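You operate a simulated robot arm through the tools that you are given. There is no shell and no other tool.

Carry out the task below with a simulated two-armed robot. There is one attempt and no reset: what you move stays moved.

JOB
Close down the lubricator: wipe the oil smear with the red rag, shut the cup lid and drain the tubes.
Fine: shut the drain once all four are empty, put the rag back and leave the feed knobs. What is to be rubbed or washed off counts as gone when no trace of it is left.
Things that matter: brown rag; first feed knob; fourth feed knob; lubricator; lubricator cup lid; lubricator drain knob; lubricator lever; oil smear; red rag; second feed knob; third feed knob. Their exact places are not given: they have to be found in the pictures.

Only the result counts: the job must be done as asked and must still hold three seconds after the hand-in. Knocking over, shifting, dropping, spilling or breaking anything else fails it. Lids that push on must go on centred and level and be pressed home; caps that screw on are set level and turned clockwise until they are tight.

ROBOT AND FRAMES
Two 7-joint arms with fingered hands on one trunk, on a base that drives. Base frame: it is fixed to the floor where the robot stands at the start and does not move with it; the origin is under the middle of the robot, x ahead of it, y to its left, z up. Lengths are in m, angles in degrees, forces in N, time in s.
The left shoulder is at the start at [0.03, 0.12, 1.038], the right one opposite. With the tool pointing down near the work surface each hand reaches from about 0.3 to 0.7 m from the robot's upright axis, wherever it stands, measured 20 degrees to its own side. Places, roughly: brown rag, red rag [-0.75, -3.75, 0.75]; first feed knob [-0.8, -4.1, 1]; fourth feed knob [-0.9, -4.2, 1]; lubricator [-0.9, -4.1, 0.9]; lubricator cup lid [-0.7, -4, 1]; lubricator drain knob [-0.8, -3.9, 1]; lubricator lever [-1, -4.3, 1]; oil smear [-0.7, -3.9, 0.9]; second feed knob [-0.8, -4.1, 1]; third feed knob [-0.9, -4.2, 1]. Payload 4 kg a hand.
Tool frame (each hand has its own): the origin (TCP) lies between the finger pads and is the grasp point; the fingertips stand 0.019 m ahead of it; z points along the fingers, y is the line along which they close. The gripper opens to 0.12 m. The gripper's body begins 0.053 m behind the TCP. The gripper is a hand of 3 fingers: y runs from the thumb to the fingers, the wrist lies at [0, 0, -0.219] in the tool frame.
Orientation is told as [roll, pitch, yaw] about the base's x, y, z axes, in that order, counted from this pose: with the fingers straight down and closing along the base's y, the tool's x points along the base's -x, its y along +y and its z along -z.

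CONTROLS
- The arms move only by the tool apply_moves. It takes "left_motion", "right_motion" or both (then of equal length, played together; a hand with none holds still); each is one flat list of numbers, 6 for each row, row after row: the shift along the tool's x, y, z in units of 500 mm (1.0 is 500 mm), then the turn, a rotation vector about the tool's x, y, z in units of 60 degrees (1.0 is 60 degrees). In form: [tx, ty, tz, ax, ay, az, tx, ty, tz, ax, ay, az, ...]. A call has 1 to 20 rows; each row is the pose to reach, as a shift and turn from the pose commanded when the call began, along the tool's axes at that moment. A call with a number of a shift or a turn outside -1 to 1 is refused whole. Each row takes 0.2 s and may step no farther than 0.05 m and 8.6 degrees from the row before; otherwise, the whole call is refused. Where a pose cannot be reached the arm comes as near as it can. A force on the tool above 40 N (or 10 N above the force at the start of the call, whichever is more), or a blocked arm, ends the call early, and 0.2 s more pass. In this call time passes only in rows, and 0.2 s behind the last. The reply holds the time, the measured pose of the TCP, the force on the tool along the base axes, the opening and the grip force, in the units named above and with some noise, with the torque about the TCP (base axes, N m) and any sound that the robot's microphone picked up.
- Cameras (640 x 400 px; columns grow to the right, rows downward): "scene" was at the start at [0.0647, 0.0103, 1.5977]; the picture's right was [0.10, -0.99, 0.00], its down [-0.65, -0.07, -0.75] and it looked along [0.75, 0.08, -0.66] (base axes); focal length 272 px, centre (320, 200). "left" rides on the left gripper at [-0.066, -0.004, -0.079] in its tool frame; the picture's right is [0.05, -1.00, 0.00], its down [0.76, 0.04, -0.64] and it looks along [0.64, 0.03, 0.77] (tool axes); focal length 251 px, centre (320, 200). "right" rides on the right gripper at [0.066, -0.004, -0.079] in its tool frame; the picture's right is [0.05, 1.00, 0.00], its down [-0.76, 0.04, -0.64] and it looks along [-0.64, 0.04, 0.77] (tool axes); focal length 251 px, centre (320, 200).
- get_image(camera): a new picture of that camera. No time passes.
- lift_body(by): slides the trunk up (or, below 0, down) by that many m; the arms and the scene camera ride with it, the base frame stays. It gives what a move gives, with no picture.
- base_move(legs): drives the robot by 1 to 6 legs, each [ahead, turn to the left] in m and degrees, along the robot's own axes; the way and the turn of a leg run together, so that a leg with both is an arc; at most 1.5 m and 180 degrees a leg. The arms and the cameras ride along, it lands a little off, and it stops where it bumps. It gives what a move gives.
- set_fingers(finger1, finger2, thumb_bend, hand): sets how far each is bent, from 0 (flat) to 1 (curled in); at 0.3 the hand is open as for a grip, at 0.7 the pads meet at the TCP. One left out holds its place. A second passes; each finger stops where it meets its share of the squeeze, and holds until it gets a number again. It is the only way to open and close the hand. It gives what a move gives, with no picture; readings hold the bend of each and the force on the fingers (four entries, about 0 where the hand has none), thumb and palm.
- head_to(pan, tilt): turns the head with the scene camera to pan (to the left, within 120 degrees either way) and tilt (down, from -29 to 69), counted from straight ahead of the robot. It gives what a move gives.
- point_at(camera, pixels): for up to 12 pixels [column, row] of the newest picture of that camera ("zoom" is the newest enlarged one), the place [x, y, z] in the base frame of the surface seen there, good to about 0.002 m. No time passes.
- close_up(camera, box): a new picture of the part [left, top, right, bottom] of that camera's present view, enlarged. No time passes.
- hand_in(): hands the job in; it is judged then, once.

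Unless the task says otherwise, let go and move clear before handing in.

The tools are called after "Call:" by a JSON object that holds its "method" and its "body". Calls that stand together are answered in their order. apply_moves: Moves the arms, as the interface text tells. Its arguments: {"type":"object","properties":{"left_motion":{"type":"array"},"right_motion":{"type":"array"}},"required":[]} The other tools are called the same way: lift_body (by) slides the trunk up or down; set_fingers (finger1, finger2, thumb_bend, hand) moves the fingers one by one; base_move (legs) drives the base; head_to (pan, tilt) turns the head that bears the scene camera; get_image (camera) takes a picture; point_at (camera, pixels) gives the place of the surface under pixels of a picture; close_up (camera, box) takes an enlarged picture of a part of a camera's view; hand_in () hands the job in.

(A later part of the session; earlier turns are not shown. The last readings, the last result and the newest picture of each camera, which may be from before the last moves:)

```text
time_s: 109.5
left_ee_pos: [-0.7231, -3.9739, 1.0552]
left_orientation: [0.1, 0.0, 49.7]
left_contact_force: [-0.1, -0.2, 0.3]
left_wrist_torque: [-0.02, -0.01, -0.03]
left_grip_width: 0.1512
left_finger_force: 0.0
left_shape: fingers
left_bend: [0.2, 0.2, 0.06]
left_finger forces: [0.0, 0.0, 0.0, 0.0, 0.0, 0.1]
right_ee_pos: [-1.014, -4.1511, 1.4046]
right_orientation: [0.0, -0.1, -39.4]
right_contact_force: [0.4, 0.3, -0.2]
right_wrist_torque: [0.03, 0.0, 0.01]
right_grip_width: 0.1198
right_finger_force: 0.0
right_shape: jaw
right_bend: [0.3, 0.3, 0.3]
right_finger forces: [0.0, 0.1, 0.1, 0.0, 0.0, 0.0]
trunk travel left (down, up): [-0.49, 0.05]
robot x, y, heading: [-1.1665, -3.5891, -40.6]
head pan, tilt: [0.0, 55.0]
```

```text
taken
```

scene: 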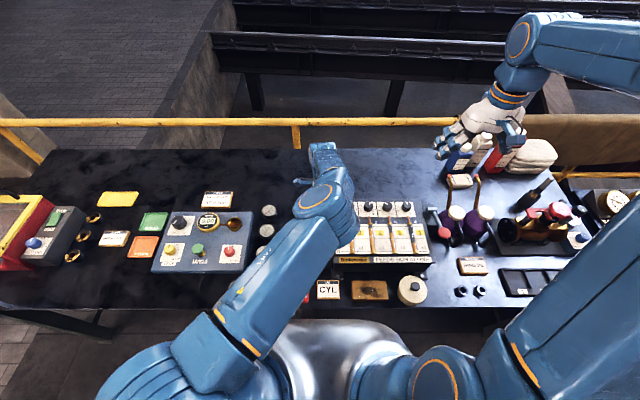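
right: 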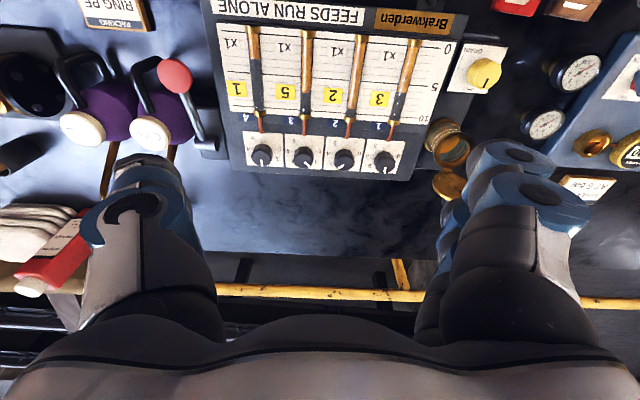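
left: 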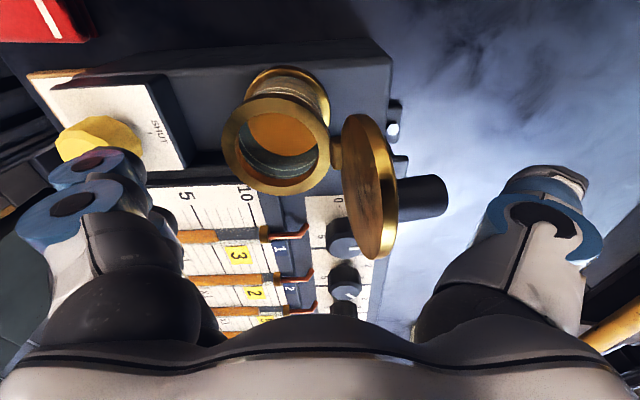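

The hand straddles the lid with the thumb behind the knob (knob end at column 445, thumb at about 490). I'll flex the thumb to 0.3 and pull the hand back gently 0.03 m.

Call:
{"method": "set_fingers", "body": {"hand": "left", "thumb_bend": 0.3}}

Call:
{"method": "apply_moves", "body": {"left_motion": [0, 0.02, 0, 0, 0, 0, 0, 0.04, 0, 0, 0, 0, 0, 0.06, 0, 0, 0, 0]}}

Call:
{"method": "get_image", "body": {"camera": "left"}}

```text
time_s: 110.5
left_ee_pos: [-0.7241, -3.9754, 1.0555]
left_orientation: [0.0, 0.0, 49.8]
left_contact_force: [-0.4, -0.2, 0.2]
left_wrist_torque: [0.02, 0.02, 0.01]
left_grip_width: 0.1375
left_finger_force: 0.1
left_shape: fingers
left_bend: [0.2, 0.2, 0.3]
left_finger forces: [0.0, 0.0, 0.1, 0.1, 0.0, 0.0]
right_ee_pos: [-1.014, -4.1519, 1.4038]
right_orientation: [0.0, 0.0, -39.4]
right_contact_force: [-0.7, -0.4, -0.3]
right_wrist_torque: [0.02, 0.01, 0.0]
right_grip_width: 0.12
right_finger_force: 0.2
right_shape: jaw
right_bend: [0.3, 0.3, 0.3]
right_finger forces: [0.1, 0.1, 0.1, 0.1, 0.0, 0.0]
trunk travel left (down, up): [-0.49, 0.05]
robot x, y, heading: [-1.1667, -3.5911, -40.2]
head pan, tilt: [0.0, 55.0]
```

```text
time_s: 111.3
left_ee_pos: [-0.7452, -3.9553, 1.0589]
left_orientation: [-0.5, 0.0, 49.6]
left_contact_force: [9.5, -3.6, 26.8]
left_wrist_torque: [-1.03, -1.13, 0.19]
left_grip_width: 0.1463
left_finger_force: 12.0
left_shape: fingers
left_bend: [0.2, 0.2, 0.15]
left_finger forces: [0.1, 0.0, 0.0, 0.0, 24.8, 0.0]
right_ee_pos: [-1.0142, -4.1516, 1.4051]
right_orientation: [-0.1, -0.1, -39.5]
right_contact_force: [0.8, -0.6, 0.0]
right_wrist_torque: [0.02, -0.02, 0.04]
right_grip_width: 0.1201
right_finger_force: 0.1
right_shape: jaw
right_bend: [0.3, 0.3, 0.3]
right_finger forces: [0.0, 0.0, 0.1, 0.1, 0.1, 0.0]
trunk travel left (down, up): [-0.49, 0.05]
robot x, y, heading: [-1.1684, -3.589, -40.4]
head pan, tilt: [0.0, 55.0]
```

```text
taken
```

left: 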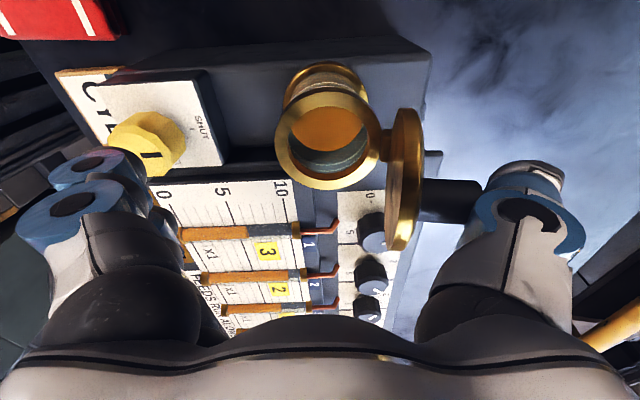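

The lid has begun to turn, but the knob's end also rises along its arc and pushes the hand up (27 N). I'll follow the arc by going up a little while pulling back.

Call:
{"method": "apply_moves", "body": {"left_motion": [0, 0.006, -0.014, 0, 0, 0, 0, 0.02, -0.024, 0, 0, 0, 0, 0.036, -0.032, 0, 0, 0, 0, 0.054, -0.036, 0, 0, 0]}}

Call:
{"method": "get_image", "body": {"camera": "left"}}

```text
time_s: 112.3
left_ee_pos: [-0.7666, -3.9383, 1.0725]
left_orientation: [0.1, 0.0, 49.7]
left_contact_force: [0.1, -0.3, -1.0]
left_wrist_torque: [-0.01, -0.02, -0.01]
left_grip_width: 0.1374
left_finger_force: 0.7
left_shape: fingers
left_bend: [0.2, 0.2, 0.3]
left_finger forces: [0.1, 0.1, 0.1, 0.0, 0.2, 0.0]
right_ee_pos: [-1.0144, -4.152, 1.4046]
right_orientation: [0.0, 0.0, -39.4]
right_contact_force: [0.0, -0.2, -0.2]
right_wrist_torque: [0.03, 0.01, -0.02]
right_grip_width: 0.12
right_finger_force: 0.1
right_shape: jaw
right_bend: [0.3, 0.3, 0.3]
right_finger forces: [0.1, 0.1, 0.0, 0.0, 0.1, 0.0]
trunk travel left (down, up): [-0.49, 0.05]
robot x, y, heading: [-1.162, -3.5881, -40.5]
head pan, tilt: [0.0, 55.0]
```

```text
taken
```

left: 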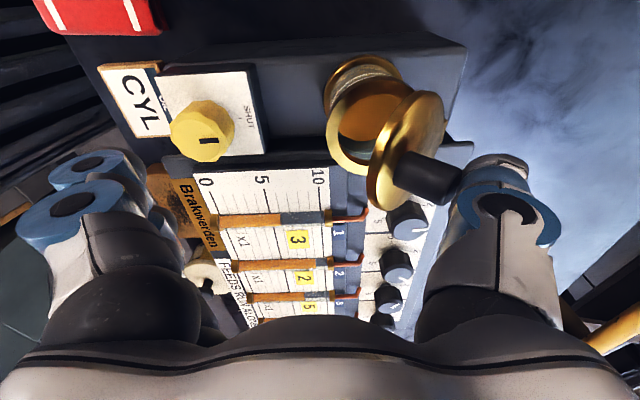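

The lid now leans forward about 40° and moves freely. I'll keep pulling along the arc, then slightly down.

Call:
{"method": "apply_moves", "body": {"left_motion": [0, 0.02, 0, 0, 0, 0, 0, 0.04, 0.008, 0, 0, 0, 0, 0.055, 0.018, 0, 0, 0, 0, 0.065, 0.03, 0, 0, 0]}}

Call:
{"method": "get_image", "body": {"camera": "left"}}

```text
time_s: 113.3
left_ee_pos: [-0.7921, -3.9173, 1.0589]
left_orientation: [0.0, 0.0, 49.8]
left_contact_force: [0.8, 0.4, -0.1]
left_wrist_torque: [-0.01, 0.04, 0.01]
left_grip_width: 0.1374
left_finger_force: 0.0
left_shape: fingers
left_bend: [0.2, 0.2, 0.3]
left_finger forces: [0.1, 0.0, 0.1, 0.1, 0.0, 0.1]
right_ee_pos: [-1.0136, -4.1515, 1.4046]
right_orientation: [0.0, -0.1, -39.5]
right_contact_force: [0.3, 0.1, 0.2]
right_wrist_torque: [-0.01, 0.01, -0.04]
right_grip_width: 0.12
right_finger_force: 0.0
right_shape: jaw
right_bend: [0.3, 0.3, 0.3]
right_finger forces: [0.0, 0.0, 0.0, 0.0, 0.0, 0.0]
trunk travel left (down, up): [-0.49, 0.05]
robot x, y, heading: [-1.1673, -3.5893, -40.5]
head pan, tilt: [0.0, 55.0]
```

```text
taken
```

left: 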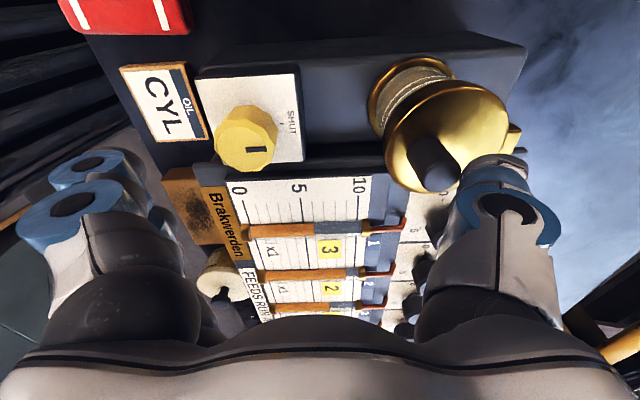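

The lid now appears to lie on the cup at (445,135) with its knob up. I'll zoom in to see whether it's fully down.

Call:
{"method": "close_up", "body": {"camera": "left", "box": [340, 30, 560, 220]}}

Call:
{"method": "point_at", "body": {"camera": "left", "pixels": [[435, 178], [480, 95], [465, 90], [500, 115], [395, 150], [410, 120], [475, 130], [430, 100], [400, 170], [512, 135]]}}

```text
2.11 times, centred on (450, 125) of left
```

zoom: 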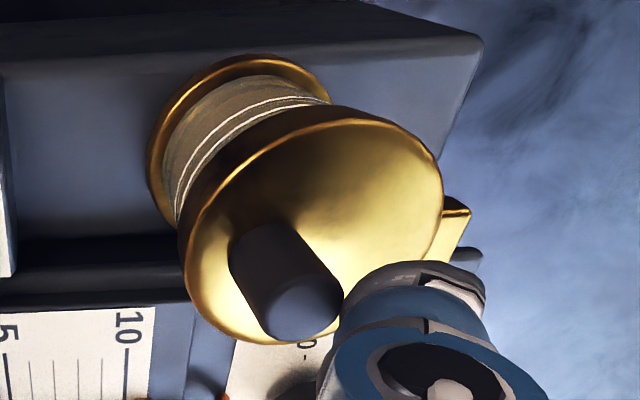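

```text
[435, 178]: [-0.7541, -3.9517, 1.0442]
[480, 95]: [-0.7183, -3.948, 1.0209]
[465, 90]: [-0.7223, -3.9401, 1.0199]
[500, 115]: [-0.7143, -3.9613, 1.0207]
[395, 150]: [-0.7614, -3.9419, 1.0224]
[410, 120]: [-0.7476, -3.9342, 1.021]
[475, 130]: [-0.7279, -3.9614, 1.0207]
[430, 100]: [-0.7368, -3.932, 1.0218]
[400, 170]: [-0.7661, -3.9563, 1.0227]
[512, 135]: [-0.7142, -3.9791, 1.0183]
```

The lid's top measures z 1.0207 at the back and 1.0225 at the front, so it's practically flat. To be sure it's home, I'll raise the hand, close the fingers and press lightly on the knob at (-0.754,-3.952).

Call:
{"method": "apply_moves", "body": {"left_motion": [0, 0, -0.06, 0, 0, 0, 0, 0, -0.13, 0, 0, 0, 0, -0.054, -0.13, 0, 0, 0, 0, -0.106, -0.13, 0, 0, 0]}}

Call:
{"method": "set_fingers", "body": {"hand": "left", "finger1": 0.69, "finger2": 0.69, "thumb_bend": 0.69}}

Call:
{"method": "get_image", "body": {"camera": "left"}}

```text
time_s: 114.3
left_ee_pos: [-0.7501, -3.9522, 1.1231]
left_orientation: [0.0, -0.1, 49.9]
left_contact_force: [0.3, -0.3, 0.0]
left_wrist_torque: [0.02, -0.01, 0.0]
left_grip_width: 0.1376
left_finger_force: 0.1
left_shape: fingers
left_bend: [0.2, 0.2, 0.3]
left_finger forces: [0.0, 0.0, 0.1, 0.1, 0.1, 0.0]
right_ee_pos: [-1.0125, -4.1516, 1.4042]
right_orientation: [0.0, 0.1, -39.4]
right_contact_force: [0.0, 0.0, -0.3]
right_wrist_torque: [0.01, -0.02, 0.04]
right_grip_width: 0.1198
right_finger_force: 0.0
right_shape: jaw
right_bend: [0.3, 0.3, 0.3]
right_finger forces: [0.0, 0.0, 0.0, 0.0, 0.0, 0.0]
trunk travel left (down, up): [-0.49, 0.05]
robot x, y, heading: [-1.1639, -3.5901, -40.4]
head pan, tilt: [0.0, 55.0]
```

```text
time_s: 115.3
left_ee_pos: [-0.7507, -3.9525, 1.1229]
left_orientation: [0.0, 0.0, 49.9]
left_contact_force: [0.6, 0.0, 0.0]
left_wrist_torque: [-0.01, 0.05, -0.01]
left_grip_width: 0.0131
left_finger_force: 0.1
left_shape: fingers
left_bend: [0.69, 0.69, 0.69]
left_finger forces: [0.1, 0.0, 0.1, 0.1, 0.0, 0.1]
right_ee_pos: [-1.0133, -4.1525, 1.4049]
right_orientation: [0.0, -0.1, -39.4]
right_contact_force: [0.0, -0.1, 0.4]
right_wrist_torque: [-0.03, 0.0, 0.0]
right_grip_width: 0.1201
right_finger_force: 0.0
right_shape: jaw
right_bend: [0.3, 0.3, 0.3]
right_finger forces: [0.0, 0.0, 0.1, 0.1, 0.0, 0.0]
trunk travel left (down, up): [-0.49, 0.05]
robot x, y, heading: [-1.1587, -3.5937, -40.5]
head pan, tilt: [0.0, 55.0]
```

```text
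taken
```

left: 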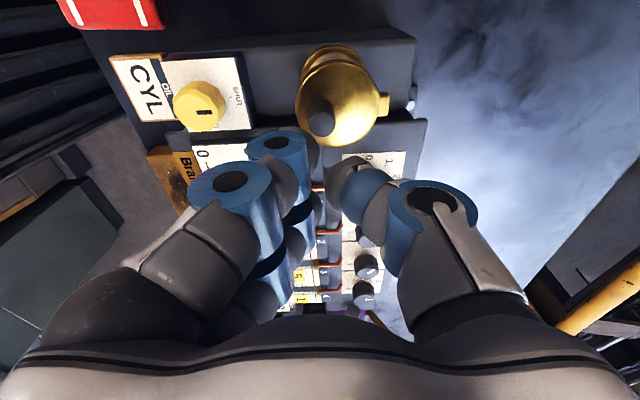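

The fingers still leave a 13 mm gap, so I'll close them fully before pressing.

Call:
{"method": "set_fingers", "body": {"hand": "left", "finger1": 0.75, "finger2": 0.75, "thumb_bend": 0.75}}

Call:
{"method": "apply_moves", "body": {"left_motion": [0, 0.01, 0.04, 0, 0, 0, 0, 0.01, 0.08, 0, 0, 0, 0, 0.01, 0.1, 0, 0, 0]}}

Call:
{"method": "get_image", "body": {"camera": "left"}}

```text
time_s: 116.3
left_ee_pos: [-0.7517, -3.9517, 1.1227]
left_orientation: [0.0, 0.0, 49.7]
left_contact_force: [1.0, 0.5, 0.2]
left_wrist_torque: [0.02, 0.0, 0.01]
left_grip_width: 0.0057
left_finger_force: 0.0
left_shape: fingers
left_bend: [0.74, 0.74, 0.74]
left_finger forces: [0.0, 0.1, 0.0, 0.1, 0.0, 0.0]
right_ee_pos: [-1.0138, -4.1526, 1.4048]
right_orientation: [0.0, -0.1, -39.4]
right_contact_force: [-0.1, 0.1, -0.5]
right_wrist_torque: [0.01, 0.03, 0.02]
right_grip_width: 0.1198
right_finger_force: 0.1
right_shape: jaw
right_bend: [0.3, 0.3, 0.3]
right_finger forces: [0.0, 0.0, 0.0, 0.0, 0.0, 0.0]
trunk travel left (down, up): [-0.49, 0.05]
robot x, y, heading: [-1.1629, -3.5931, -40.5]
head pan, tilt: [0.0, 55.0]
```

```text
time_s: 117.1
left_ee_pos: [-0.7559, -3.9495, 1.0714]
left_orientation: [0.0, 0.0, 49.8]
left_contact_force: [0.4, 0.8, -0.2]
left_wrist_torque: [0.01, -0.03, 0.0]
left_grip_width: 0.0053
left_finger_force: 0.1
left_shape: fingers
left_bend: [0.74, 0.74, 0.74]
left_finger forces: [0.1, 0.0, 0.0, 0.0, 0.0, 0.1]
right_ee_pos: [-1.0145, -4.1523, 1.4047]
right_orientation: [-0.1, 0.0, -39.3]
right_contact_force: [0.3, 0.7, 0.0]
right_wrist_torque: [0.01, -0.01, -0.01]
right_grip_width: 0.1197
right_finger_force: 0.1
right_shape: jaw
right_bend: [0.3, 0.3, 0.3]
right_finger forces: [0.1, 0.1, 0.0, 0.0, 0.0, 0.0]
trunk travel left (down, up): [-0.49, 0.05]
robot x, y, heading: [-1.1666, -3.5905, -40.7]
head pan, tilt: [0.0, 55.0]
```

```text
taken
```

left: 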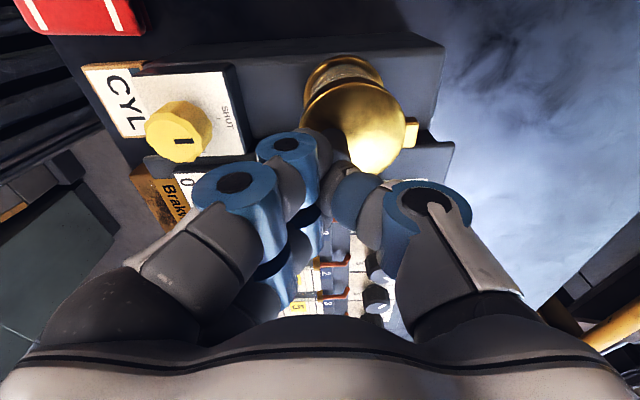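

The fingertips are just above the knob. I'll press down in small steps.

Call:
{"method": "apply_moves", "body": {"left_motion": [0, 0, 0.004, 0, 0, 0, 0, 0, 0.008, 0, 0, 0, 0, 0, 0.012, 0, 0, 0, 0, 0, 0.015, 0, 0, 0]}}

```text
time_s: 118.1
left_ee_pos: [-0.7558, -3.9494, 1.0659]
left_orientation: [0.0, 0.0, 49.8]
left_contact_force: [-0.7, -0.3, -0.1]
left_wrist_torque: [0.01, -0.01, -0.04]
left_grip_width: 0.0057
left_finger_force: 0.1
left_shape: fingers
left_bend: [0.74, 0.74, 0.74]
left_finger forces: [0.0, 0.1, 0.1, 0.1, 0.0, 0.1]
right_ee_pos: [-1.0133, -4.1524, 1.4047]
right_orientation: [0.0, -0.1, -39.3]
right_contact_force: [0.2, 0.4, -0.1]
right_wrist_torque: [0.02, -0.04, 0.0]
right_grip_width: 0.1202
right_finger_force: 0.1
right_shape: jaw
right_bend: [0.3, 0.3, 0.3]
right_finger forces: [0.0, 0.0, 0.0, 0.0, 0.1, 0.0]
trunk travel left (down, up): [-0.49, 0.05]
robot x, y, heading: [-1.1673, -3.5886, -40.7]
head pan, tilt: [0.0, 55.0]
```

Call:
{"method": "apply_moves", "body": {"left_motion": [0, 0, 0.003, 0, 0, 0, 0, 0, 0.006, 0, 0, 0, 0, 0, 0.009, 0, 0, 0, 0, 0, 0.012, 0, 0, 0]}}

```text
time_s: 119.1
left_ee_pos: [-0.7548, -3.9489, 1.0615]
left_orientation: [-0.2, 0.0, 49.8]
left_contact_force: [3.1, -3.1, 13.0]
left_wrist_torque: [-0.12, -0.11, 0.04]
left_grip_width: 0.0056
left_finger_force: 8.3
left_shape: fingers
left_bend: [0.74, 0.74, 0.76]
left_finger forces: [0.0, 0.1, 0.0, 0.0, 16.3, 0.0]
right_ee_pos: [-1.0141, -4.1528, 1.4054]
right_orientation: [0.0, -0.1, -39.4]
right_contact_force: [0.6, -0.6, 0.5]
right_wrist_torque: [0.02, 0.01, 0.02]
right_grip_width: 0.12
right_finger_force: 0.1
right_shape: jaw
right_bend: [0.3, 0.3, 0.3]
right_finger forces: [0.1, 0.1, 0.0, 0.0, 0.0, 0.1]
trunk travel left (down, up): [-0.49, 0.05]
robot x, y, heading: [-1.1642, -3.5893, -40.6]
head pan, tilt: [0.0, 55.0]
```

The knob is pressed at 13 N with the lid fully home. I'll lift the hand, retract it to the left and look at the lid and drain area from above.

Call:
{"method": "apply_moves", "body": {"left_motion": [0, 0, -0.06, 0, 0, 0, 0, 0, -0.14, 0, 0, 0, 0, 0, -0.22, 0, 0, 0, -0.06, 0.06, -0.24, 0, 0, 0, -0.12, 0.12, -0.24, 0, 0, 0, -0.18, 0.18, -0.24, 0, 0, 0, -0.24, 0.22, -0.24, 0, 0, 0, -0.32, 0.24, -0.24, 0, 0, 0]}}

Call:
{"method": "get_image", "body": {"camera": "scene"}}

Call:
{"method": "close_up", "body": {"camera": "scene", "box": [290, 170, 450, 270]}}

```text
time_s: 120.9
left_ee_pos: [-0.7439, -3.7475, 1.1797]
left_orientation: [0.0, 0.1, 49.7]
left_contact_force: [-0.4, 0.0, -0.1]
left_wrist_torque: [0.02, 0.02, 0.0]
left_grip_width: 0.0057
left_finger_force: 0.1
left_shape: fingers
left_bend: [0.74, 0.74, 0.74]
left_finger forces: [0.1, 0.0, 0.0, 0.1, 0.0, 0.0]
right_ee_pos: [-1.0128, -4.1508, 1.4062]
right_orientation: [-0.2, 0.0, -39.4]
right_contact_force: [0.2, 0.6, 0.1]
right_wrist_torque: [0.02, -0.04, 0.0]
right_grip_width: 0.1197
right_finger_force: 0.0
right_shape: jaw
right_bend: [0.3, 0.3, 0.3]
right_finger forces: [0.1, 0.1, 0.1, 0.0, 0.0, 0.1]
trunk travel left (down, up): [-0.49, 0.05]
robot x, y, heading: [-1.1653, -3.588, -40.2]
head pan, tilt: [0.0, 55.0]
```

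```text
taken
```

scene: 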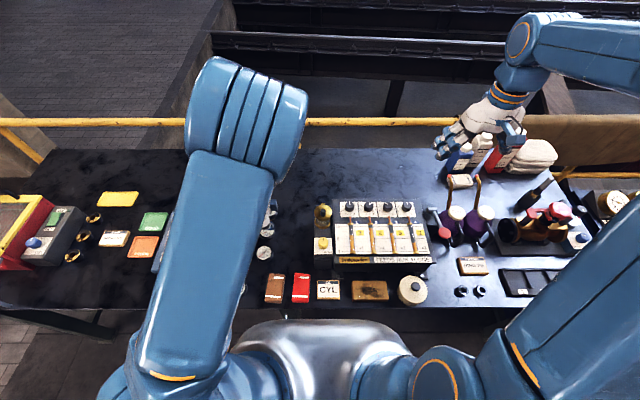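

```text
4.00 times, centred on (370, 220) of scene
```

zoom: 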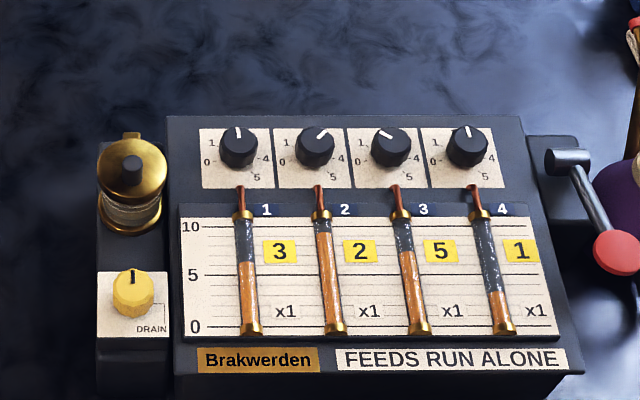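

The lid is shut, and the tubes still hold about 6.5, 9, 8 and 3.5. Now I'll measure the drain knob and the clearance around it.

Call:
{"method": "close_up", "body": {"camera": "scene", "box": [308, 228, 340, 260]}}

Call:
{"method": "point_at", "body": {"camera": "zoom", "pixels": [[320, 150], [290, 165], [350, 165], [320, 200], [230, 140], [430, 180], [470, 190], [520, 180], [320, 60], [250, 240], [430, 280], [560, 330]]}}

```text
12.50 times, centred on (324, 244) of scene
```

zoom: 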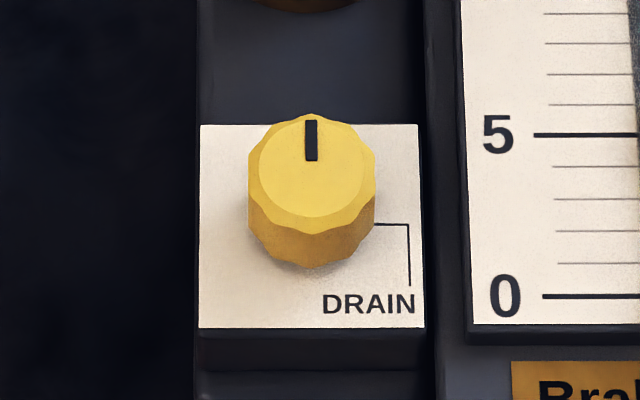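

```text
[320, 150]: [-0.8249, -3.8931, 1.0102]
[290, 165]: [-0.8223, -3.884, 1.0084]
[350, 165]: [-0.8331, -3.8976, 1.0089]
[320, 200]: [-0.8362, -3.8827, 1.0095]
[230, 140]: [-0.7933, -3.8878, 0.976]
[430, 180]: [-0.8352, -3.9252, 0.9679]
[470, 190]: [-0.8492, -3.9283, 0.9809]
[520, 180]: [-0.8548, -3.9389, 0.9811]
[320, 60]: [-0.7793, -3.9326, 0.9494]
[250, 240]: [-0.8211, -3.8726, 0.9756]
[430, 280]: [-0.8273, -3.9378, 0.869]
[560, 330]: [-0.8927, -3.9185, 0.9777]
```

The knob's axis is at (-0.826,-3.889), its top at z 1.009 and its diameter about 0.036 m, with the panels around it flat at z about 0.98. The left hand can grip it at yaw 50° and turn it clockwise, so I'll open to about 0.07 m and move above the knob.

Call:
{"method": "set_fingers", "body": {"hand": "left", "finger1": 0.5, "finger2": 0.5, "thumb_bend": 0.5}}

Call:
{"method": "apply_moves", "body": {"left_motion": [0.08, -0.014, 0, 0, 0, 0, 0.16, -0.028, 0, 0, 0, 0, 0.24, -0.042, 0, 0, 0, 0, 0.322, -0.057, 0, 0, 0, 0, 0.322, -0.057, 0.08, 0, 0, 0, 0.322, -0.057, 0.16, 0, 0, 0]}}

Call:
{"method": "get_image", "body": {"camera": "left"}}

```text
time_s: 121.9
left_ee_pos: [-0.744, -3.7486, 1.1799]
left_orientation: [-0.1, 0.0, 49.8]
left_contact_force: [-0.6, -0.9, 0.2]
left_wrist_torque: [0.01, -0.01, 0.01]
left_grip_width: 0.0679
left_finger_force: 0.1
left_shape: fingers
left_bend: [0.5, 0.5, 0.5]
left_finger forces: [0.0, 0.0, 0.0, 0.1, 0.0, 0.0]
right_ee_pos: [-1.0127, -4.1526, 1.405]
right_orientation: [0.0, 0.1, -39.4]
right_contact_force: [0.2, 0.1, 0.7]
right_wrist_torque: [0.01, 0.02, -0.03]
right_grip_width: 0.1202
right_finger_force: 0.0
right_shape: jaw
right_bend: [0.3, 0.3, 0.3]
right_finger forces: [0.0, 0.0, 0.0, 0.0, 0.1, 0.0]
trunk travel left (down, up): [-0.49, 0.05]
robot x, y, heading: [-1.1606, -3.5895, -40.4]
head pan, tilt: [0.0, 55.0]
```

```text
time_s: 123.3
left_ee_pos: [-0.8275, -3.8913, 1.1004]
left_orientation: [0.0, 0.0, 49.8]
left_contact_force: [-0.5, 0.1, 0.3]
left_wrist_torque: [0.03, 0.01, 0.02]
left_grip_width: 0.0681
left_finger_force: 0.1
left_shape: fingers
left_bend: [0.5, 0.5, 0.5]
left_finger forces: [0.1, 0.0, 0.1, 0.0, 0.0, 0.1]
right_ee_pos: [-1.0131, -4.1527, 1.4047]
right_orientation: [0.0, 0.1, -39.4]
right_contact_force: [-0.9, 0.3, 0.6]
right_wrist_torque: [0.01, 0.0, 0.01]
right_grip_width: 0.1197
right_finger_force: 0.0
right_shape: jaw
right_bend: [0.3, 0.3, 0.3]
right_finger forces: [0.1, 0.0, 0.0, 0.1, 0.1, 0.1]
trunk travel left (down, up): [-0.49, 0.05]
robot x, y, heading: [-1.1659, -3.589, -40.4]
head pan, tilt: [0.0, 55.0]
```

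```text
taken
```

left: 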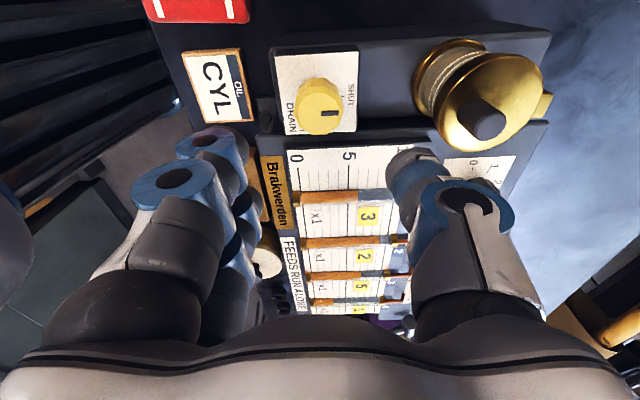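

The knob shows right below the hand at (319,105). I'll enlarge this to fine-tune the centring (the TCP axis should hit the knob's top at about (319,115)).

Call:
{"method": "close_up", "body": {"camera": "left", "box": [260, 60, 380, 150]}}

Call:
{"method": "point_at", "body": {"camera": "zoom", "pixels": [[320, 200], [300, 240], [250, 200], [350, 200], [300, 160], [300, 280], [300, 220]]}}

```text
4.44 times, centred on (320, 105) of left
```

zoom: 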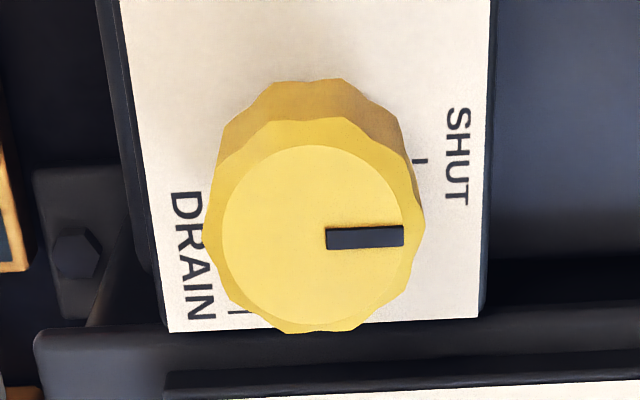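

```text
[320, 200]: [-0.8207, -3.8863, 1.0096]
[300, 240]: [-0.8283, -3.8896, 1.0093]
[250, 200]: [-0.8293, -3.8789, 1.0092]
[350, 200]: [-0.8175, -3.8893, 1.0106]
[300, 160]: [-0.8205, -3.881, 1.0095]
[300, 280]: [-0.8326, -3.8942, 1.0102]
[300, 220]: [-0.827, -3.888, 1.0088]
```

The knob's top centre at (-0.8265,-3.8905) is within 1.5 mm of the TCP axis. I'll descend so that the fingertips stay about 8 mm above the panel.

Call:
{"method": "apply_moves", "body": {"left_motion": [-0.0025, 0, 0.08, 0, 0, 0, -0.0025, 0, 0.15, 0, 0, 0, -0.0025, 0, 0.194, 0, 0, 0]}}

Call:
{"method": "get_image", "body": {"camera": "left"}}

```text
time_s: 124.1
left_ee_pos: [-0.8245, -3.8888, 1.0019]
left_orientation: [-0.1, 0.1, 49.9]
left_contact_force: [-0.8, 0.0, 0.5]
left_wrist_torque: [0.02, 0.01, 0.0]
left_grip_width: 0.0683
left_finger_force: 0.0
left_shape: fingers
left_bend: [0.5, 0.5, 0.5]
left_finger forces: [0.1, 0.1, 0.1, 0.0, 0.0, 0.1]
right_ee_pos: [-1.0149, -4.1513, 1.4047]
right_orientation: [0.0, 0.0, -39.4]
right_contact_force: [0.7, 0.6, 1.0]
right_wrist_torque: [0.0, 0.01, -0.02]
right_grip_width: 0.1198
right_finger_force: 0.1
right_shape: jaw
right_bend: [0.3, 0.3, 0.3]
right_finger forces: [0.0, 0.0, 0.0, 0.1, 0.0, 0.1]
trunk travel left (down, up): [-0.49, 0.05]
robot x, y, heading: [-1.1664, -3.5878, -40.3]
head pan, tilt: [0.0, 55.0]
```

```text
taken
```

left: 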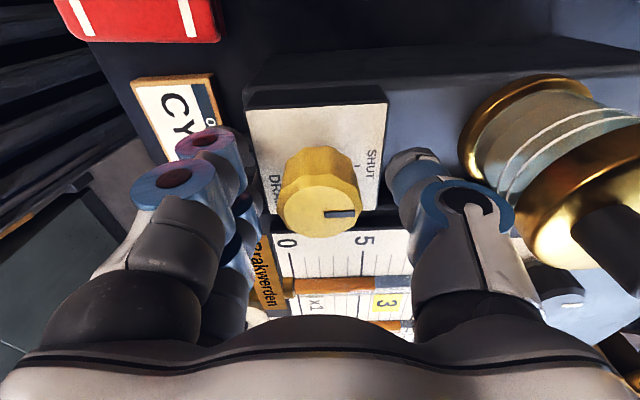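

The knob sits centred between the fingers (knob columns 278-360, fingers at about 250 and 390). I'll close on it.

Call:
{"method": "set_fingers", "body": {"hand": "left", "finger1": 0.68, "finger2": 0.68, "thumb_bend": 0.68}}

Call:
{"method": "close_up", "body": {"camera": "left", "box": [220, 130, 420, 260]}}

```text
time_s: 125.1
left_ee_pos: [-0.8249, -3.8877, 1.0031]
left_orientation: [0.1, -0.1, 49.9]
left_contact_force: [-0.9, 1.5, -5.4]
left_wrist_torque: [0.01, -0.02, 0.01]
left_grip_width: 0.0319
left_finger_force: 10.8
left_shape: fingers
left_bend: [0.64, 0.62, 0.61]
left_finger forces: [4.1, 7.0, 0.0, 0.0, 10.7, 0.0]
right_ee_pos: [-1.0144, -4.1519, 1.4051]
right_orientation: [0.1, 0.0, -39.4]
right_contact_force: [0.1, -0.6, -0.5]
right_wrist_torque: [-0.02, -0.04, 0.03]
right_grip_width: 0.1201
right_finger_force: 0.0
right_shape: jaw
right_bend: [0.3, 0.3, 0.3]
right_finger forces: [0.1, 0.0, 0.0, 0.0, 0.0, 0.1]
trunk travel left (down, up): [-0.49, 0.05]
robot x, y, heading: [-1.1609, -3.5908, -40.6]
head pan, tilt: [0.0, 55.0]
```

```text
3.08 times, centred on (320, 195) of left
```

zoom: 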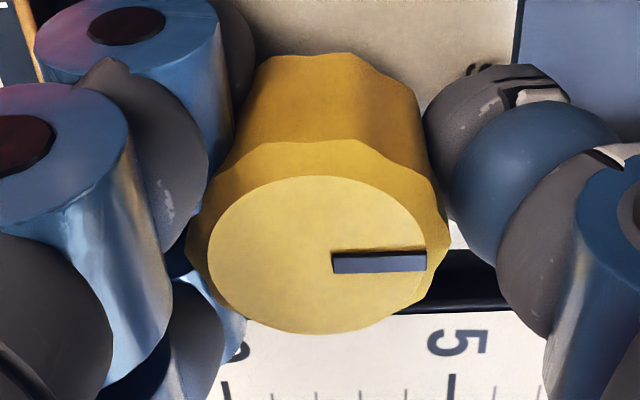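

The grip is about 11 N; I'll squeeze a bit more and then turn clockwise 30° first, to see how the knob follows.

Call:
{"method": "set_fingers", "body": {"hand": "left", "finger1": 0.8, "finger2": 0.8, "thumb_bend": 0.8}}

Call:
{"method": "apply_moves", "body": {"left_motion": [0, 0, 0, 0, 0, 0.125, 0, 0, 0, 0, 0, 0.25, 0, 0, 0, 0, 0, 0.375, 0, 0, 0, 0, 0, 0.5]}}

Call:
{"method": "close_up", "body": {"camera": "left", "box": [220, 130, 420, 260]}}

Call:
{"method": "close_up", "body": {"camera": "scene", "box": [290, 170, 450, 270]}}

```text
time_s: 126.1
left_ee_pos: [-0.8247, -3.8907, 1.0029]
left_orientation: [0.2, 0.0, 49.8]
left_contact_force: [0.8, 1.3, -10.2]
left_wrist_torque: [0.13, 0.05, -0.02]
left_grip_width: 0.0298
left_finger_force: 18.7
left_shape: fingers
left_bend: [0.65, 0.62, 0.63]
left_finger forces: [8.3, 8.6, 0.0, 0.0, 18.7, 0.0]
right_ee_pos: [-1.0143, -4.1528, 1.405]
right_orientation: [0.0, 0.1, -39.3]
right_contact_force: [0.7, -0.2, -0.1]
right_wrist_torque: [0.02, -0.02, -0.02]
right_grip_width: 0.1195
right_finger_force: 0.0
right_shape: jaw
right_bend: [0.3, 0.3, 0.3]
right_finger forces: [0.1, 0.0, 0.1, 0.1, 0.0, 0.0]
trunk travel left (down, up): [-0.49, 0.05]
robot x, y, heading: [-1.1613, -3.5914, -40.6]
head pan, tilt: [0.0, 55.0]
```

```text
time_s: 127.1
left_ee_pos: [-0.8233, -3.8906, 1.0017]
left_orientation: [0.1, 0.0, 19.7]
left_contact_force: [5.3, -1.9, -12.5]
left_wrist_torque: [0.11, -0.02, 0.06]
left_grip_width: 0.0277
left_finger_force: 15.9
left_shape: fingers
left_bend: [0.65, 0.62, 0.64]
left_finger forces: [6.5, 7.6, 0.0, 0.0, 18.3, 0.0]
right_ee_pos: [-1.0128, -4.1535, 1.4048]
right_orientation: [0.0, 0.1, -39.4]
right_contact_force: [-0.2, -0.8, -0.2]
right_wrist_torque: [-0.01, 0.0, 0.0]
right_grip_width: 0.1202
right_finger_force: 0.0
right_shape: jaw
right_bend: [0.3, 0.3, 0.3]
right_finger forces: [0.0, 0.1, 0.1, 0.0, 0.0, 0.0]
trunk travel left (down, up): [-0.49, 0.05]
robot x, y, heading: [-1.1614, -3.5897, -40.7]
head pan, tilt: [0.0, 55.0]
```

```text
3.08 times, centred on (320, 195) of left
```

zoom: 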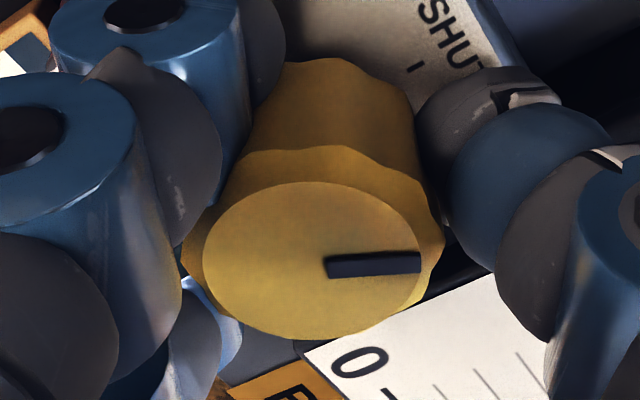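

```text
4.00 times, centred on (370, 220) of scene
```

zoom: 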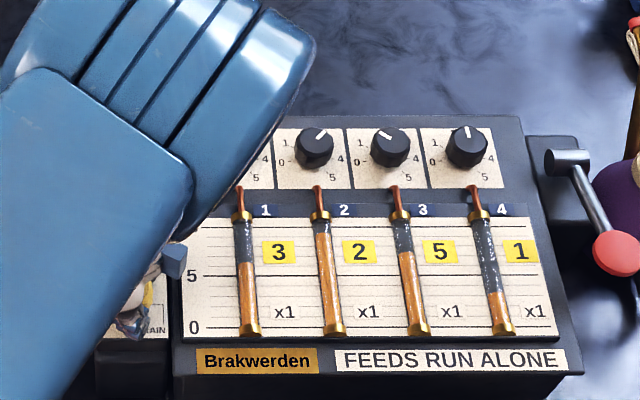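

The knob turns with the hand, since its mark stays fixed in the hand's view while the SHUT tick moves. I'll turn another 59°, to about 90° in total.

Call:
{"method": "apply_moves", "body": {"left_motion": [0, 0, 0, 0, 0, 0.14, 0, 0, 0, 0, 0, 0.28, 0, 0, 0, 0, 0, 0.42, 0, 0, 0, 0, 0, 0.56, 0, 0, 0, 0, 0, 0.7, 0, 0, 0, 0, 0, 0.84, 0, 0, 0, 0, 0, 0.98]}}

Call:
{"method": "close_up", "body": {"camera": "left", "box": [220, 130, 420, 260]}}

Call:
{"method": "close_up", "body": {"camera": "scene", "box": [290, 170, 450, 270]}}

```text
time_s: 128.7
left_ee_pos: [-0.8239, -3.8915, 1.0025]
left_orientation: [0.0, 0.1, -39.2]
left_contact_force: [-0.5, -12.5, -12.4]
left_wrist_torque: [-0.1, -0.02, 0.07]
left_grip_width: 0.0277
left_finger_force: 17.6
left_shape: fingers
left_bend: [0.66, 0.62, 0.64]
left_finger forces: [6.1, 6.3, 0.1, 0.1, 22.5, 0.0]
right_ee_pos: [-1.0129, -4.1549, 1.403]
right_orientation: [0.0, 0.0, -39.5]
right_contact_force: [0.2, -0.2, 0.1]
right_wrist_torque: [-0.01, 0.01, -0.04]
right_grip_width: 0.1199
right_finger_force: 0.0
right_shape: jaw
right_bend: [0.3, 0.3, 0.3]
right_finger forces: [0.1, 0.0, 0.1, 0.0, 0.0, 0.0]
trunk travel left (down, up): [-0.49, 0.05]
robot x, y, heading: [-1.1674, -3.5888, -40.5]
head pan, tilt: [0.0, 55.0]
```

```text
3.08 times, centred on (320, 195) of left
```

zoom: 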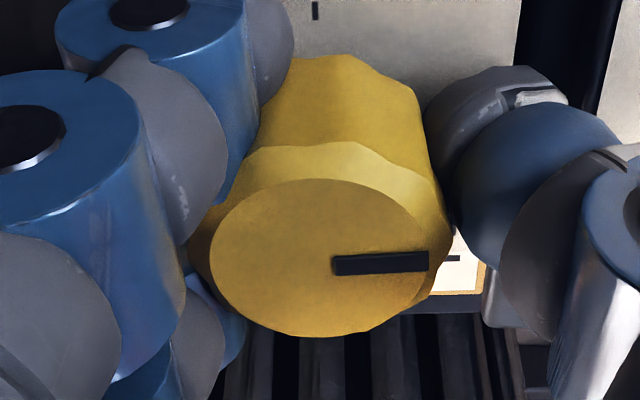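

```text
4.00 times, centred on (370, 220) of scene
```

zoom: 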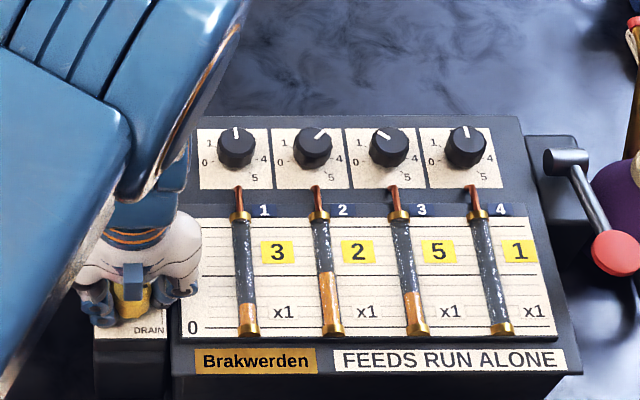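

It's draining: tube 4 is already empty, tube 1 is at about 2, tube 2 at 5 and tube 3 at 3.5. I'll hold the knob and wait about 2 s.

Call:
{"method": "apply_moves", "body": {"left_motion": [0, 0, 0, 0, 0, 0, 0, 0, 0, 0, 0, 0, 0, 0, 0, 0, 0, 0, 0, 0, 0, 0, 0, 0, 0, 0, 0, 0, 0, 0, 0, 0, 0, 0, 0, 0, 0, 0, 0, 0, 0, 0, 0, 0, 0, 0, 0, 0]}}

Call:
{"method": "close_up", "body": {"camera": "scene", "box": [310, 190, 450, 265]}}

```text
time_s: 130.5
left_ee_pos: [-0.824, -3.8911, 1.0024]
left_orientation: [0.0, 0.1, -39.0]
left_contact_force: [-1.1, -14.2, -10.2]
left_wrist_torque: [-0.09, 0.05, 0.05]
left_grip_width: 0.0279
left_finger_force: 18.0
left_shape: fingers
left_bend: [0.66, 0.62, 0.64]
left_finger forces: [6.0, 6.1, 0.0, 0.0, 23.8, 0.0]
right_ee_pos: [-1.013, -4.1549, 1.4039]
right_orientation: [0.1, 0.1, -39.3]
right_contact_force: [0.2, -0.3, 0.8]
right_wrist_torque: [-0.05, 0.02, -0.01]
right_grip_width: 0.1199
right_finger_force: 0.0
right_shape: jaw
right_bend: [0.3, 0.3, 0.3]
right_finger forces: [0.1, 0.0, 0.0, 0.0, 0.0, 0.1]
trunk travel left (down, up): [-0.49, 0.05]
robot x, y, heading: [-1.1669, -3.5849, -40.6]
head pan, tilt: [0.0, 55.0]
```

```text
4.57 times, centred on (380, 228) of scene
```

zoom: 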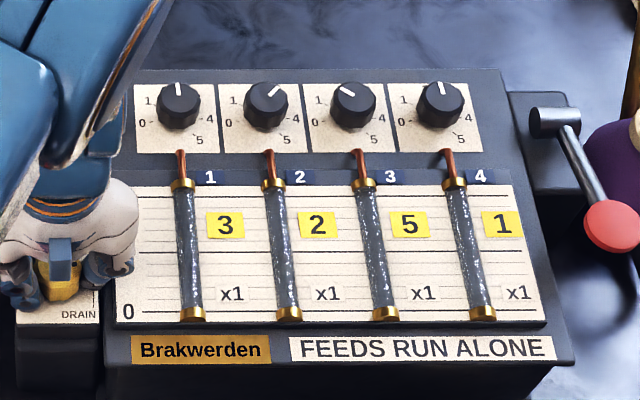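

All four tubes look empty down to the bottom fittings. I'll wait another second and check the tube bottoms up close before shutting.

Call:
{"method": "apply_moves", "body": {"left_motion": [0, 0, 0, 0, 0, 0, 0, 0, 0, 0, 0, 0, 0, 0, 0, 0, 0, 0, 0, 0, 0, 0, 0, 0, 0, 0, 0, 0, 0, 0]}}

Call:
{"method": "close_up", "body": {"camera": "scene", "box": [345, 240, 385, 265]}}

Call:
{"method": "close_up", "body": {"camera": "scene", "box": [385, 240, 425, 265]}}

```text
time_s: 131.7
left_ee_pos: [-0.8245, -3.8917, 1.0006]
left_orientation: [0.1, 0.1, -39.0]
left_contact_force: [-1.9, -14.2, -10.5]
left_wrist_torque: [-0.12, 0.0, 0.01]
left_grip_width: 0.0281
left_finger_force: 18.4
left_shape: fingers
left_bend: [0.66, 0.62, 0.64]
left_finger forces: [6.0, 6.1, 0.1, 0.1, 24.0, 0.0]
right_ee_pos: [-1.0132, -4.155, 1.403]
right_orientation: [0.1, 0.1, -39.4]
right_contact_force: [1.0, 0.2, -0.2]
right_wrist_torque: [-0.02, -0.01, 0.0]
right_grip_width: 0.1203
right_finger_force: 0.0
right_shape: jaw
right_bend: [0.3, 0.3, 0.3]
right_finger forces: [0.0, 0.0, 0.0, 0.0, 0.0, 0.0]
trunk travel left (down, up): [-0.49, 0.05]
robot x, y, heading: [-1.1664, -3.5912, -40.4]
head pan, tilt: [0.0, 55.0]
```

```text
16.00 times, centred on (365, 252) of scene
```

zoom: 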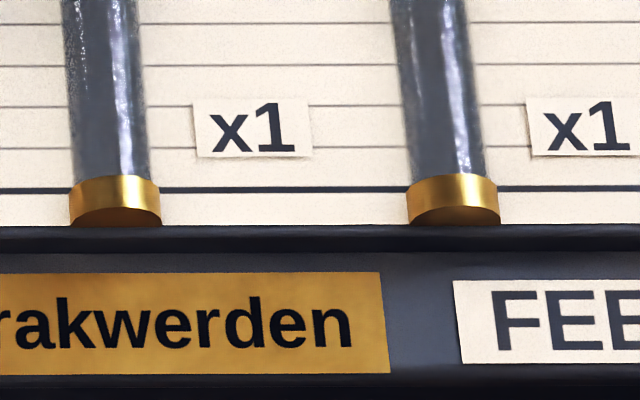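

```text
16.00 times, centred on (405, 252) of scene
```

zoom: 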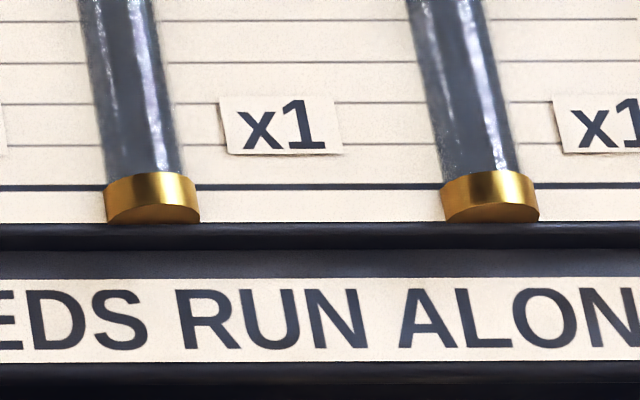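

All four tubes are clear to the bottom. Now I'll turn the knob back counter-clockwise, the same 89°, to SHUT.

Call:
{"method": "apply_moves", "body": {"left_motion": [0, 0, 0, 0, 0, -0.14, 0, 0, 0, 0, 0, -0.28, 0, 0, 0, 0, 0, -0.42, 0, 0, 0, 0, 0, -0.56, 0, 0, 0, 0, 0, -0.7, 0, 0, 0, 0, 0, -0.84, 0, 0, 0, 0, 0, -0.98]}}

Call:
{"method": "apply_moves", "body": {"left_motion": [0, 0, 0, 0, 0, -0.125, 0, 0, 0, 0, 0, -0.25, 0, 0, 0, 0, 0, -0.375, 0, 0, 0, 0, 0, -0.5]}}

Call:
{"method": "close_up", "body": {"camera": "left", "box": [220, 130, 420, 260]}}

Call:
{"method": "close_up", "body": {"camera": "scene", "box": [290, 170, 450, 270]}}

```text
time_s: 133.3
left_ee_pos: [-0.8241, -3.8899, 1.0018]
left_orientation: [0.1, 0.0, 19.9]
left_contact_force: [2.5, -4.6, -8.3]
left_wrist_torque: [-0.04, -0.01, -0.01]
left_grip_width: 0.0272
left_finger_force: 17.4
left_shape: fingers
left_bend: [0.66, 0.62, 0.64]
left_finger forces: [6.5, 7.8, 0.0, 0.1, 20.0, 0.0]
right_ee_pos: [-1.0129, -4.154, 1.4036]
right_orientation: [0.0, 0.2, -39.4]
right_contact_force: [0.0, -0.2, -0.1]
right_wrist_torque: [-0.03, 0.0, 0.0]
right_grip_width: 0.12
right_finger_force: 0.0
right_shape: jaw
right_bend: [0.3, 0.3, 0.3]
right_finger forces: [0.0, 0.0, 0.1, 0.0, 0.0, 0.0]
trunk travel left (down, up): [-0.49, 0.05]
robot x, y, heading: [-1.1635, -3.5879, -40.7]
head pan, tilt: [0.0, 55.0]
```

```text
time_s: 134.3
left_ee_pos: [-0.824, -3.8896, 1.0029]
left_orientation: [0.3, -0.1, 49.9]
left_contact_force: [4.1, 1.5, -11.1]
left_wrist_torque: [0.07, 0.03, -0.06]
left_grip_width: 0.0275
left_finger_force: 16.6
left_shape: fingers
left_bend: [0.66, 0.62, 0.65]
left_finger forces: [7.3, 8.2, 0.0, 0.0, 17.6, 0.1]
right_ee_pos: [-1.0128, -4.1521, 1.4049]
right_orientation: [-0.1, 0.2, -39.5]
right_contact_force: [-0.6, -0.4, 0.4]
right_wrist_torque: [0.03, 0.03, 0.0]
right_grip_width: 0.12
right_finger_force: 0.0
right_shape: jaw
right_bend: [0.3, 0.3, 0.3]
right_finger forces: [0.0, 0.0, 0.0, 0.0, 0.0, 0.0]
trunk travel left (down, up): [-0.49, 0.05]
robot x, y, heading: [-1.1651, -3.5842, -40.3]
head pan, tilt: [0.0, 55.0]
```

```text
3.08 times, centred on (320, 195) of left
```

zoom: 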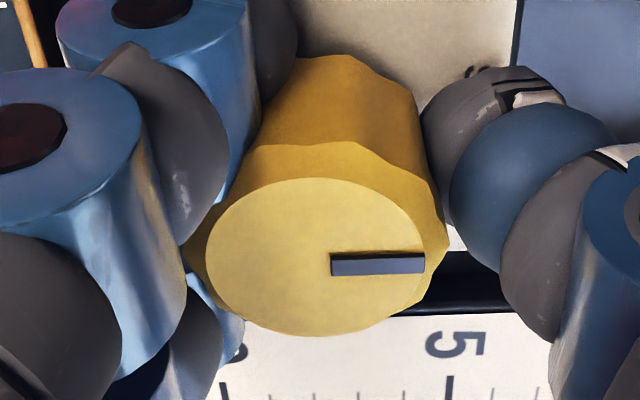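

```text
4.00 times, centred on (370, 220) of scene
```

zoom: 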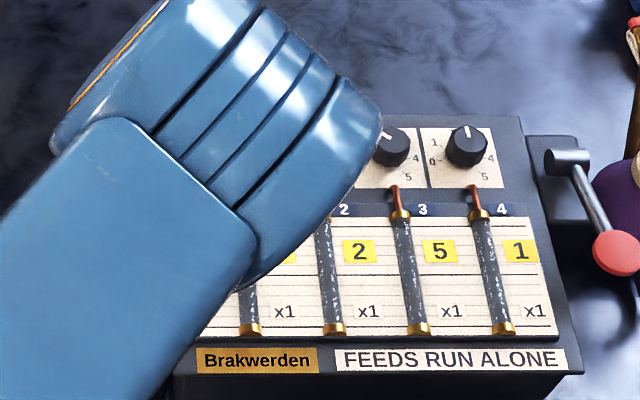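

The mark is back in the same place as at the start, pointing at SHUT, and the tubes are empty. I'll release the knob and lift straight up.

Call:
{"method": "set_fingers", "body": {"hand": "left", "finger1": 0.5, "finger2": 0.5, "thumb_bend": 0.5}}

Call:
{"method": "apply_moves", "body": {"left_motion": [0, 0, -0.06, 0, 0, 0, 0, 0, -0.14, 0, 0, 0, 0, 0, -0.22, 0, 0, 0, 0, 0, -0.3, 0, 0, 0, -0.08, 0.05, -0.36, 0, 0, 0, -0.16, 0.1, -0.36, 0, 0, 0, -0.24, 0.12, -0.36, 0, 0, 0, -0.32, 0.14, -0.36, 0, 0, 0, -0.4, 0.14, -0.36, 0, 0, 0]}}

Call:
{"method": "get_image", "body": {"camera": "scene"}}

Call:
{"method": "close_up", "body": {"camera": "scene", "box": [290, 170, 450, 270]}}

Call:
{"method": "close_up", "body": {"camera": "scene", "box": [308, 228, 340, 260]}}

```text
time_s: 135.3
left_ee_pos: [-0.8253, -3.8899, 1.0028]
left_orientation: [0.0, 0.0, 49.8]
left_contact_force: [-0.6, 0.1, 0.2]
left_wrist_torque: [0.0, 0.02, -0.01]
left_grip_width: 0.068
left_finger_force: 0.0
left_shape: fingers
left_bend: [0.5, 0.5, 0.5]
left_finger forces: [0.1, 0.0, 0.0, 0.0, 0.0, 0.0]
right_ee_pos: [-1.0135, -4.1516, 1.4049]
right_orientation: [-0.1, 0.1, -39.4]
right_contact_force: [0.2, -0.1, -0.3]
right_wrist_torque: [0.0, -0.01, -0.02]
right_grip_width: 0.1199
right_finger_force: 0.0
right_shape: jaw
right_bend: [0.3, 0.3, 0.3]
right_finger forces: [0.0, 0.1, 0.1, 0.0, 0.0, 0.1]
trunk travel left (down, up): [-0.49, 0.05]
robot x, y, heading: [-1.1614, -3.5832, -40.6]
head pan, tilt: [0.0, 55.0]
```

```text
refused: row 5 steps farther than a row can; nothing moved
```

```text
taken
```

scene: 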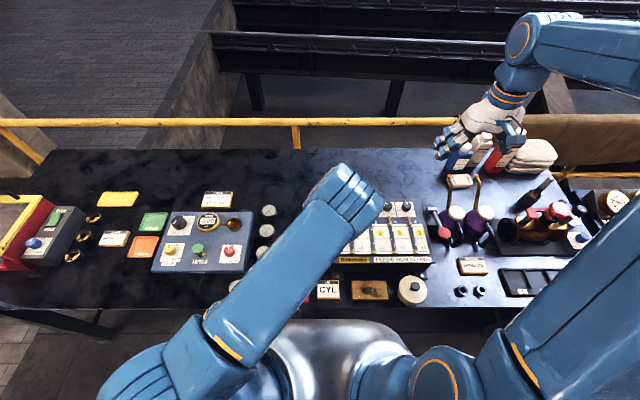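

```text
4.00 times, centred on (370, 220) of scene
```

zoom: 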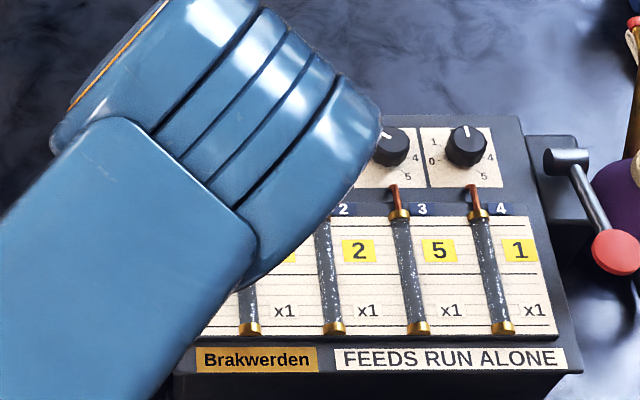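

```text
12.50 times, centred on (324, 244) of scene
```

zoom: 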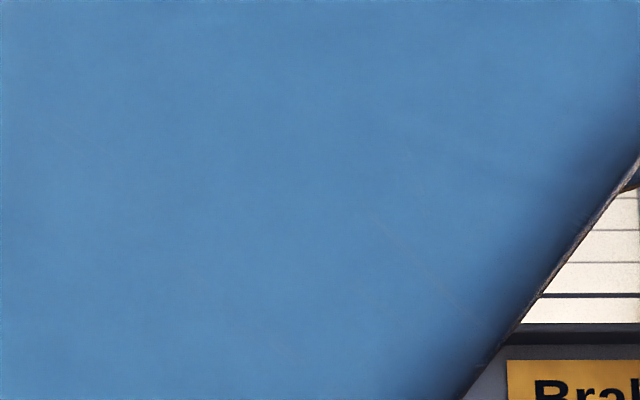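

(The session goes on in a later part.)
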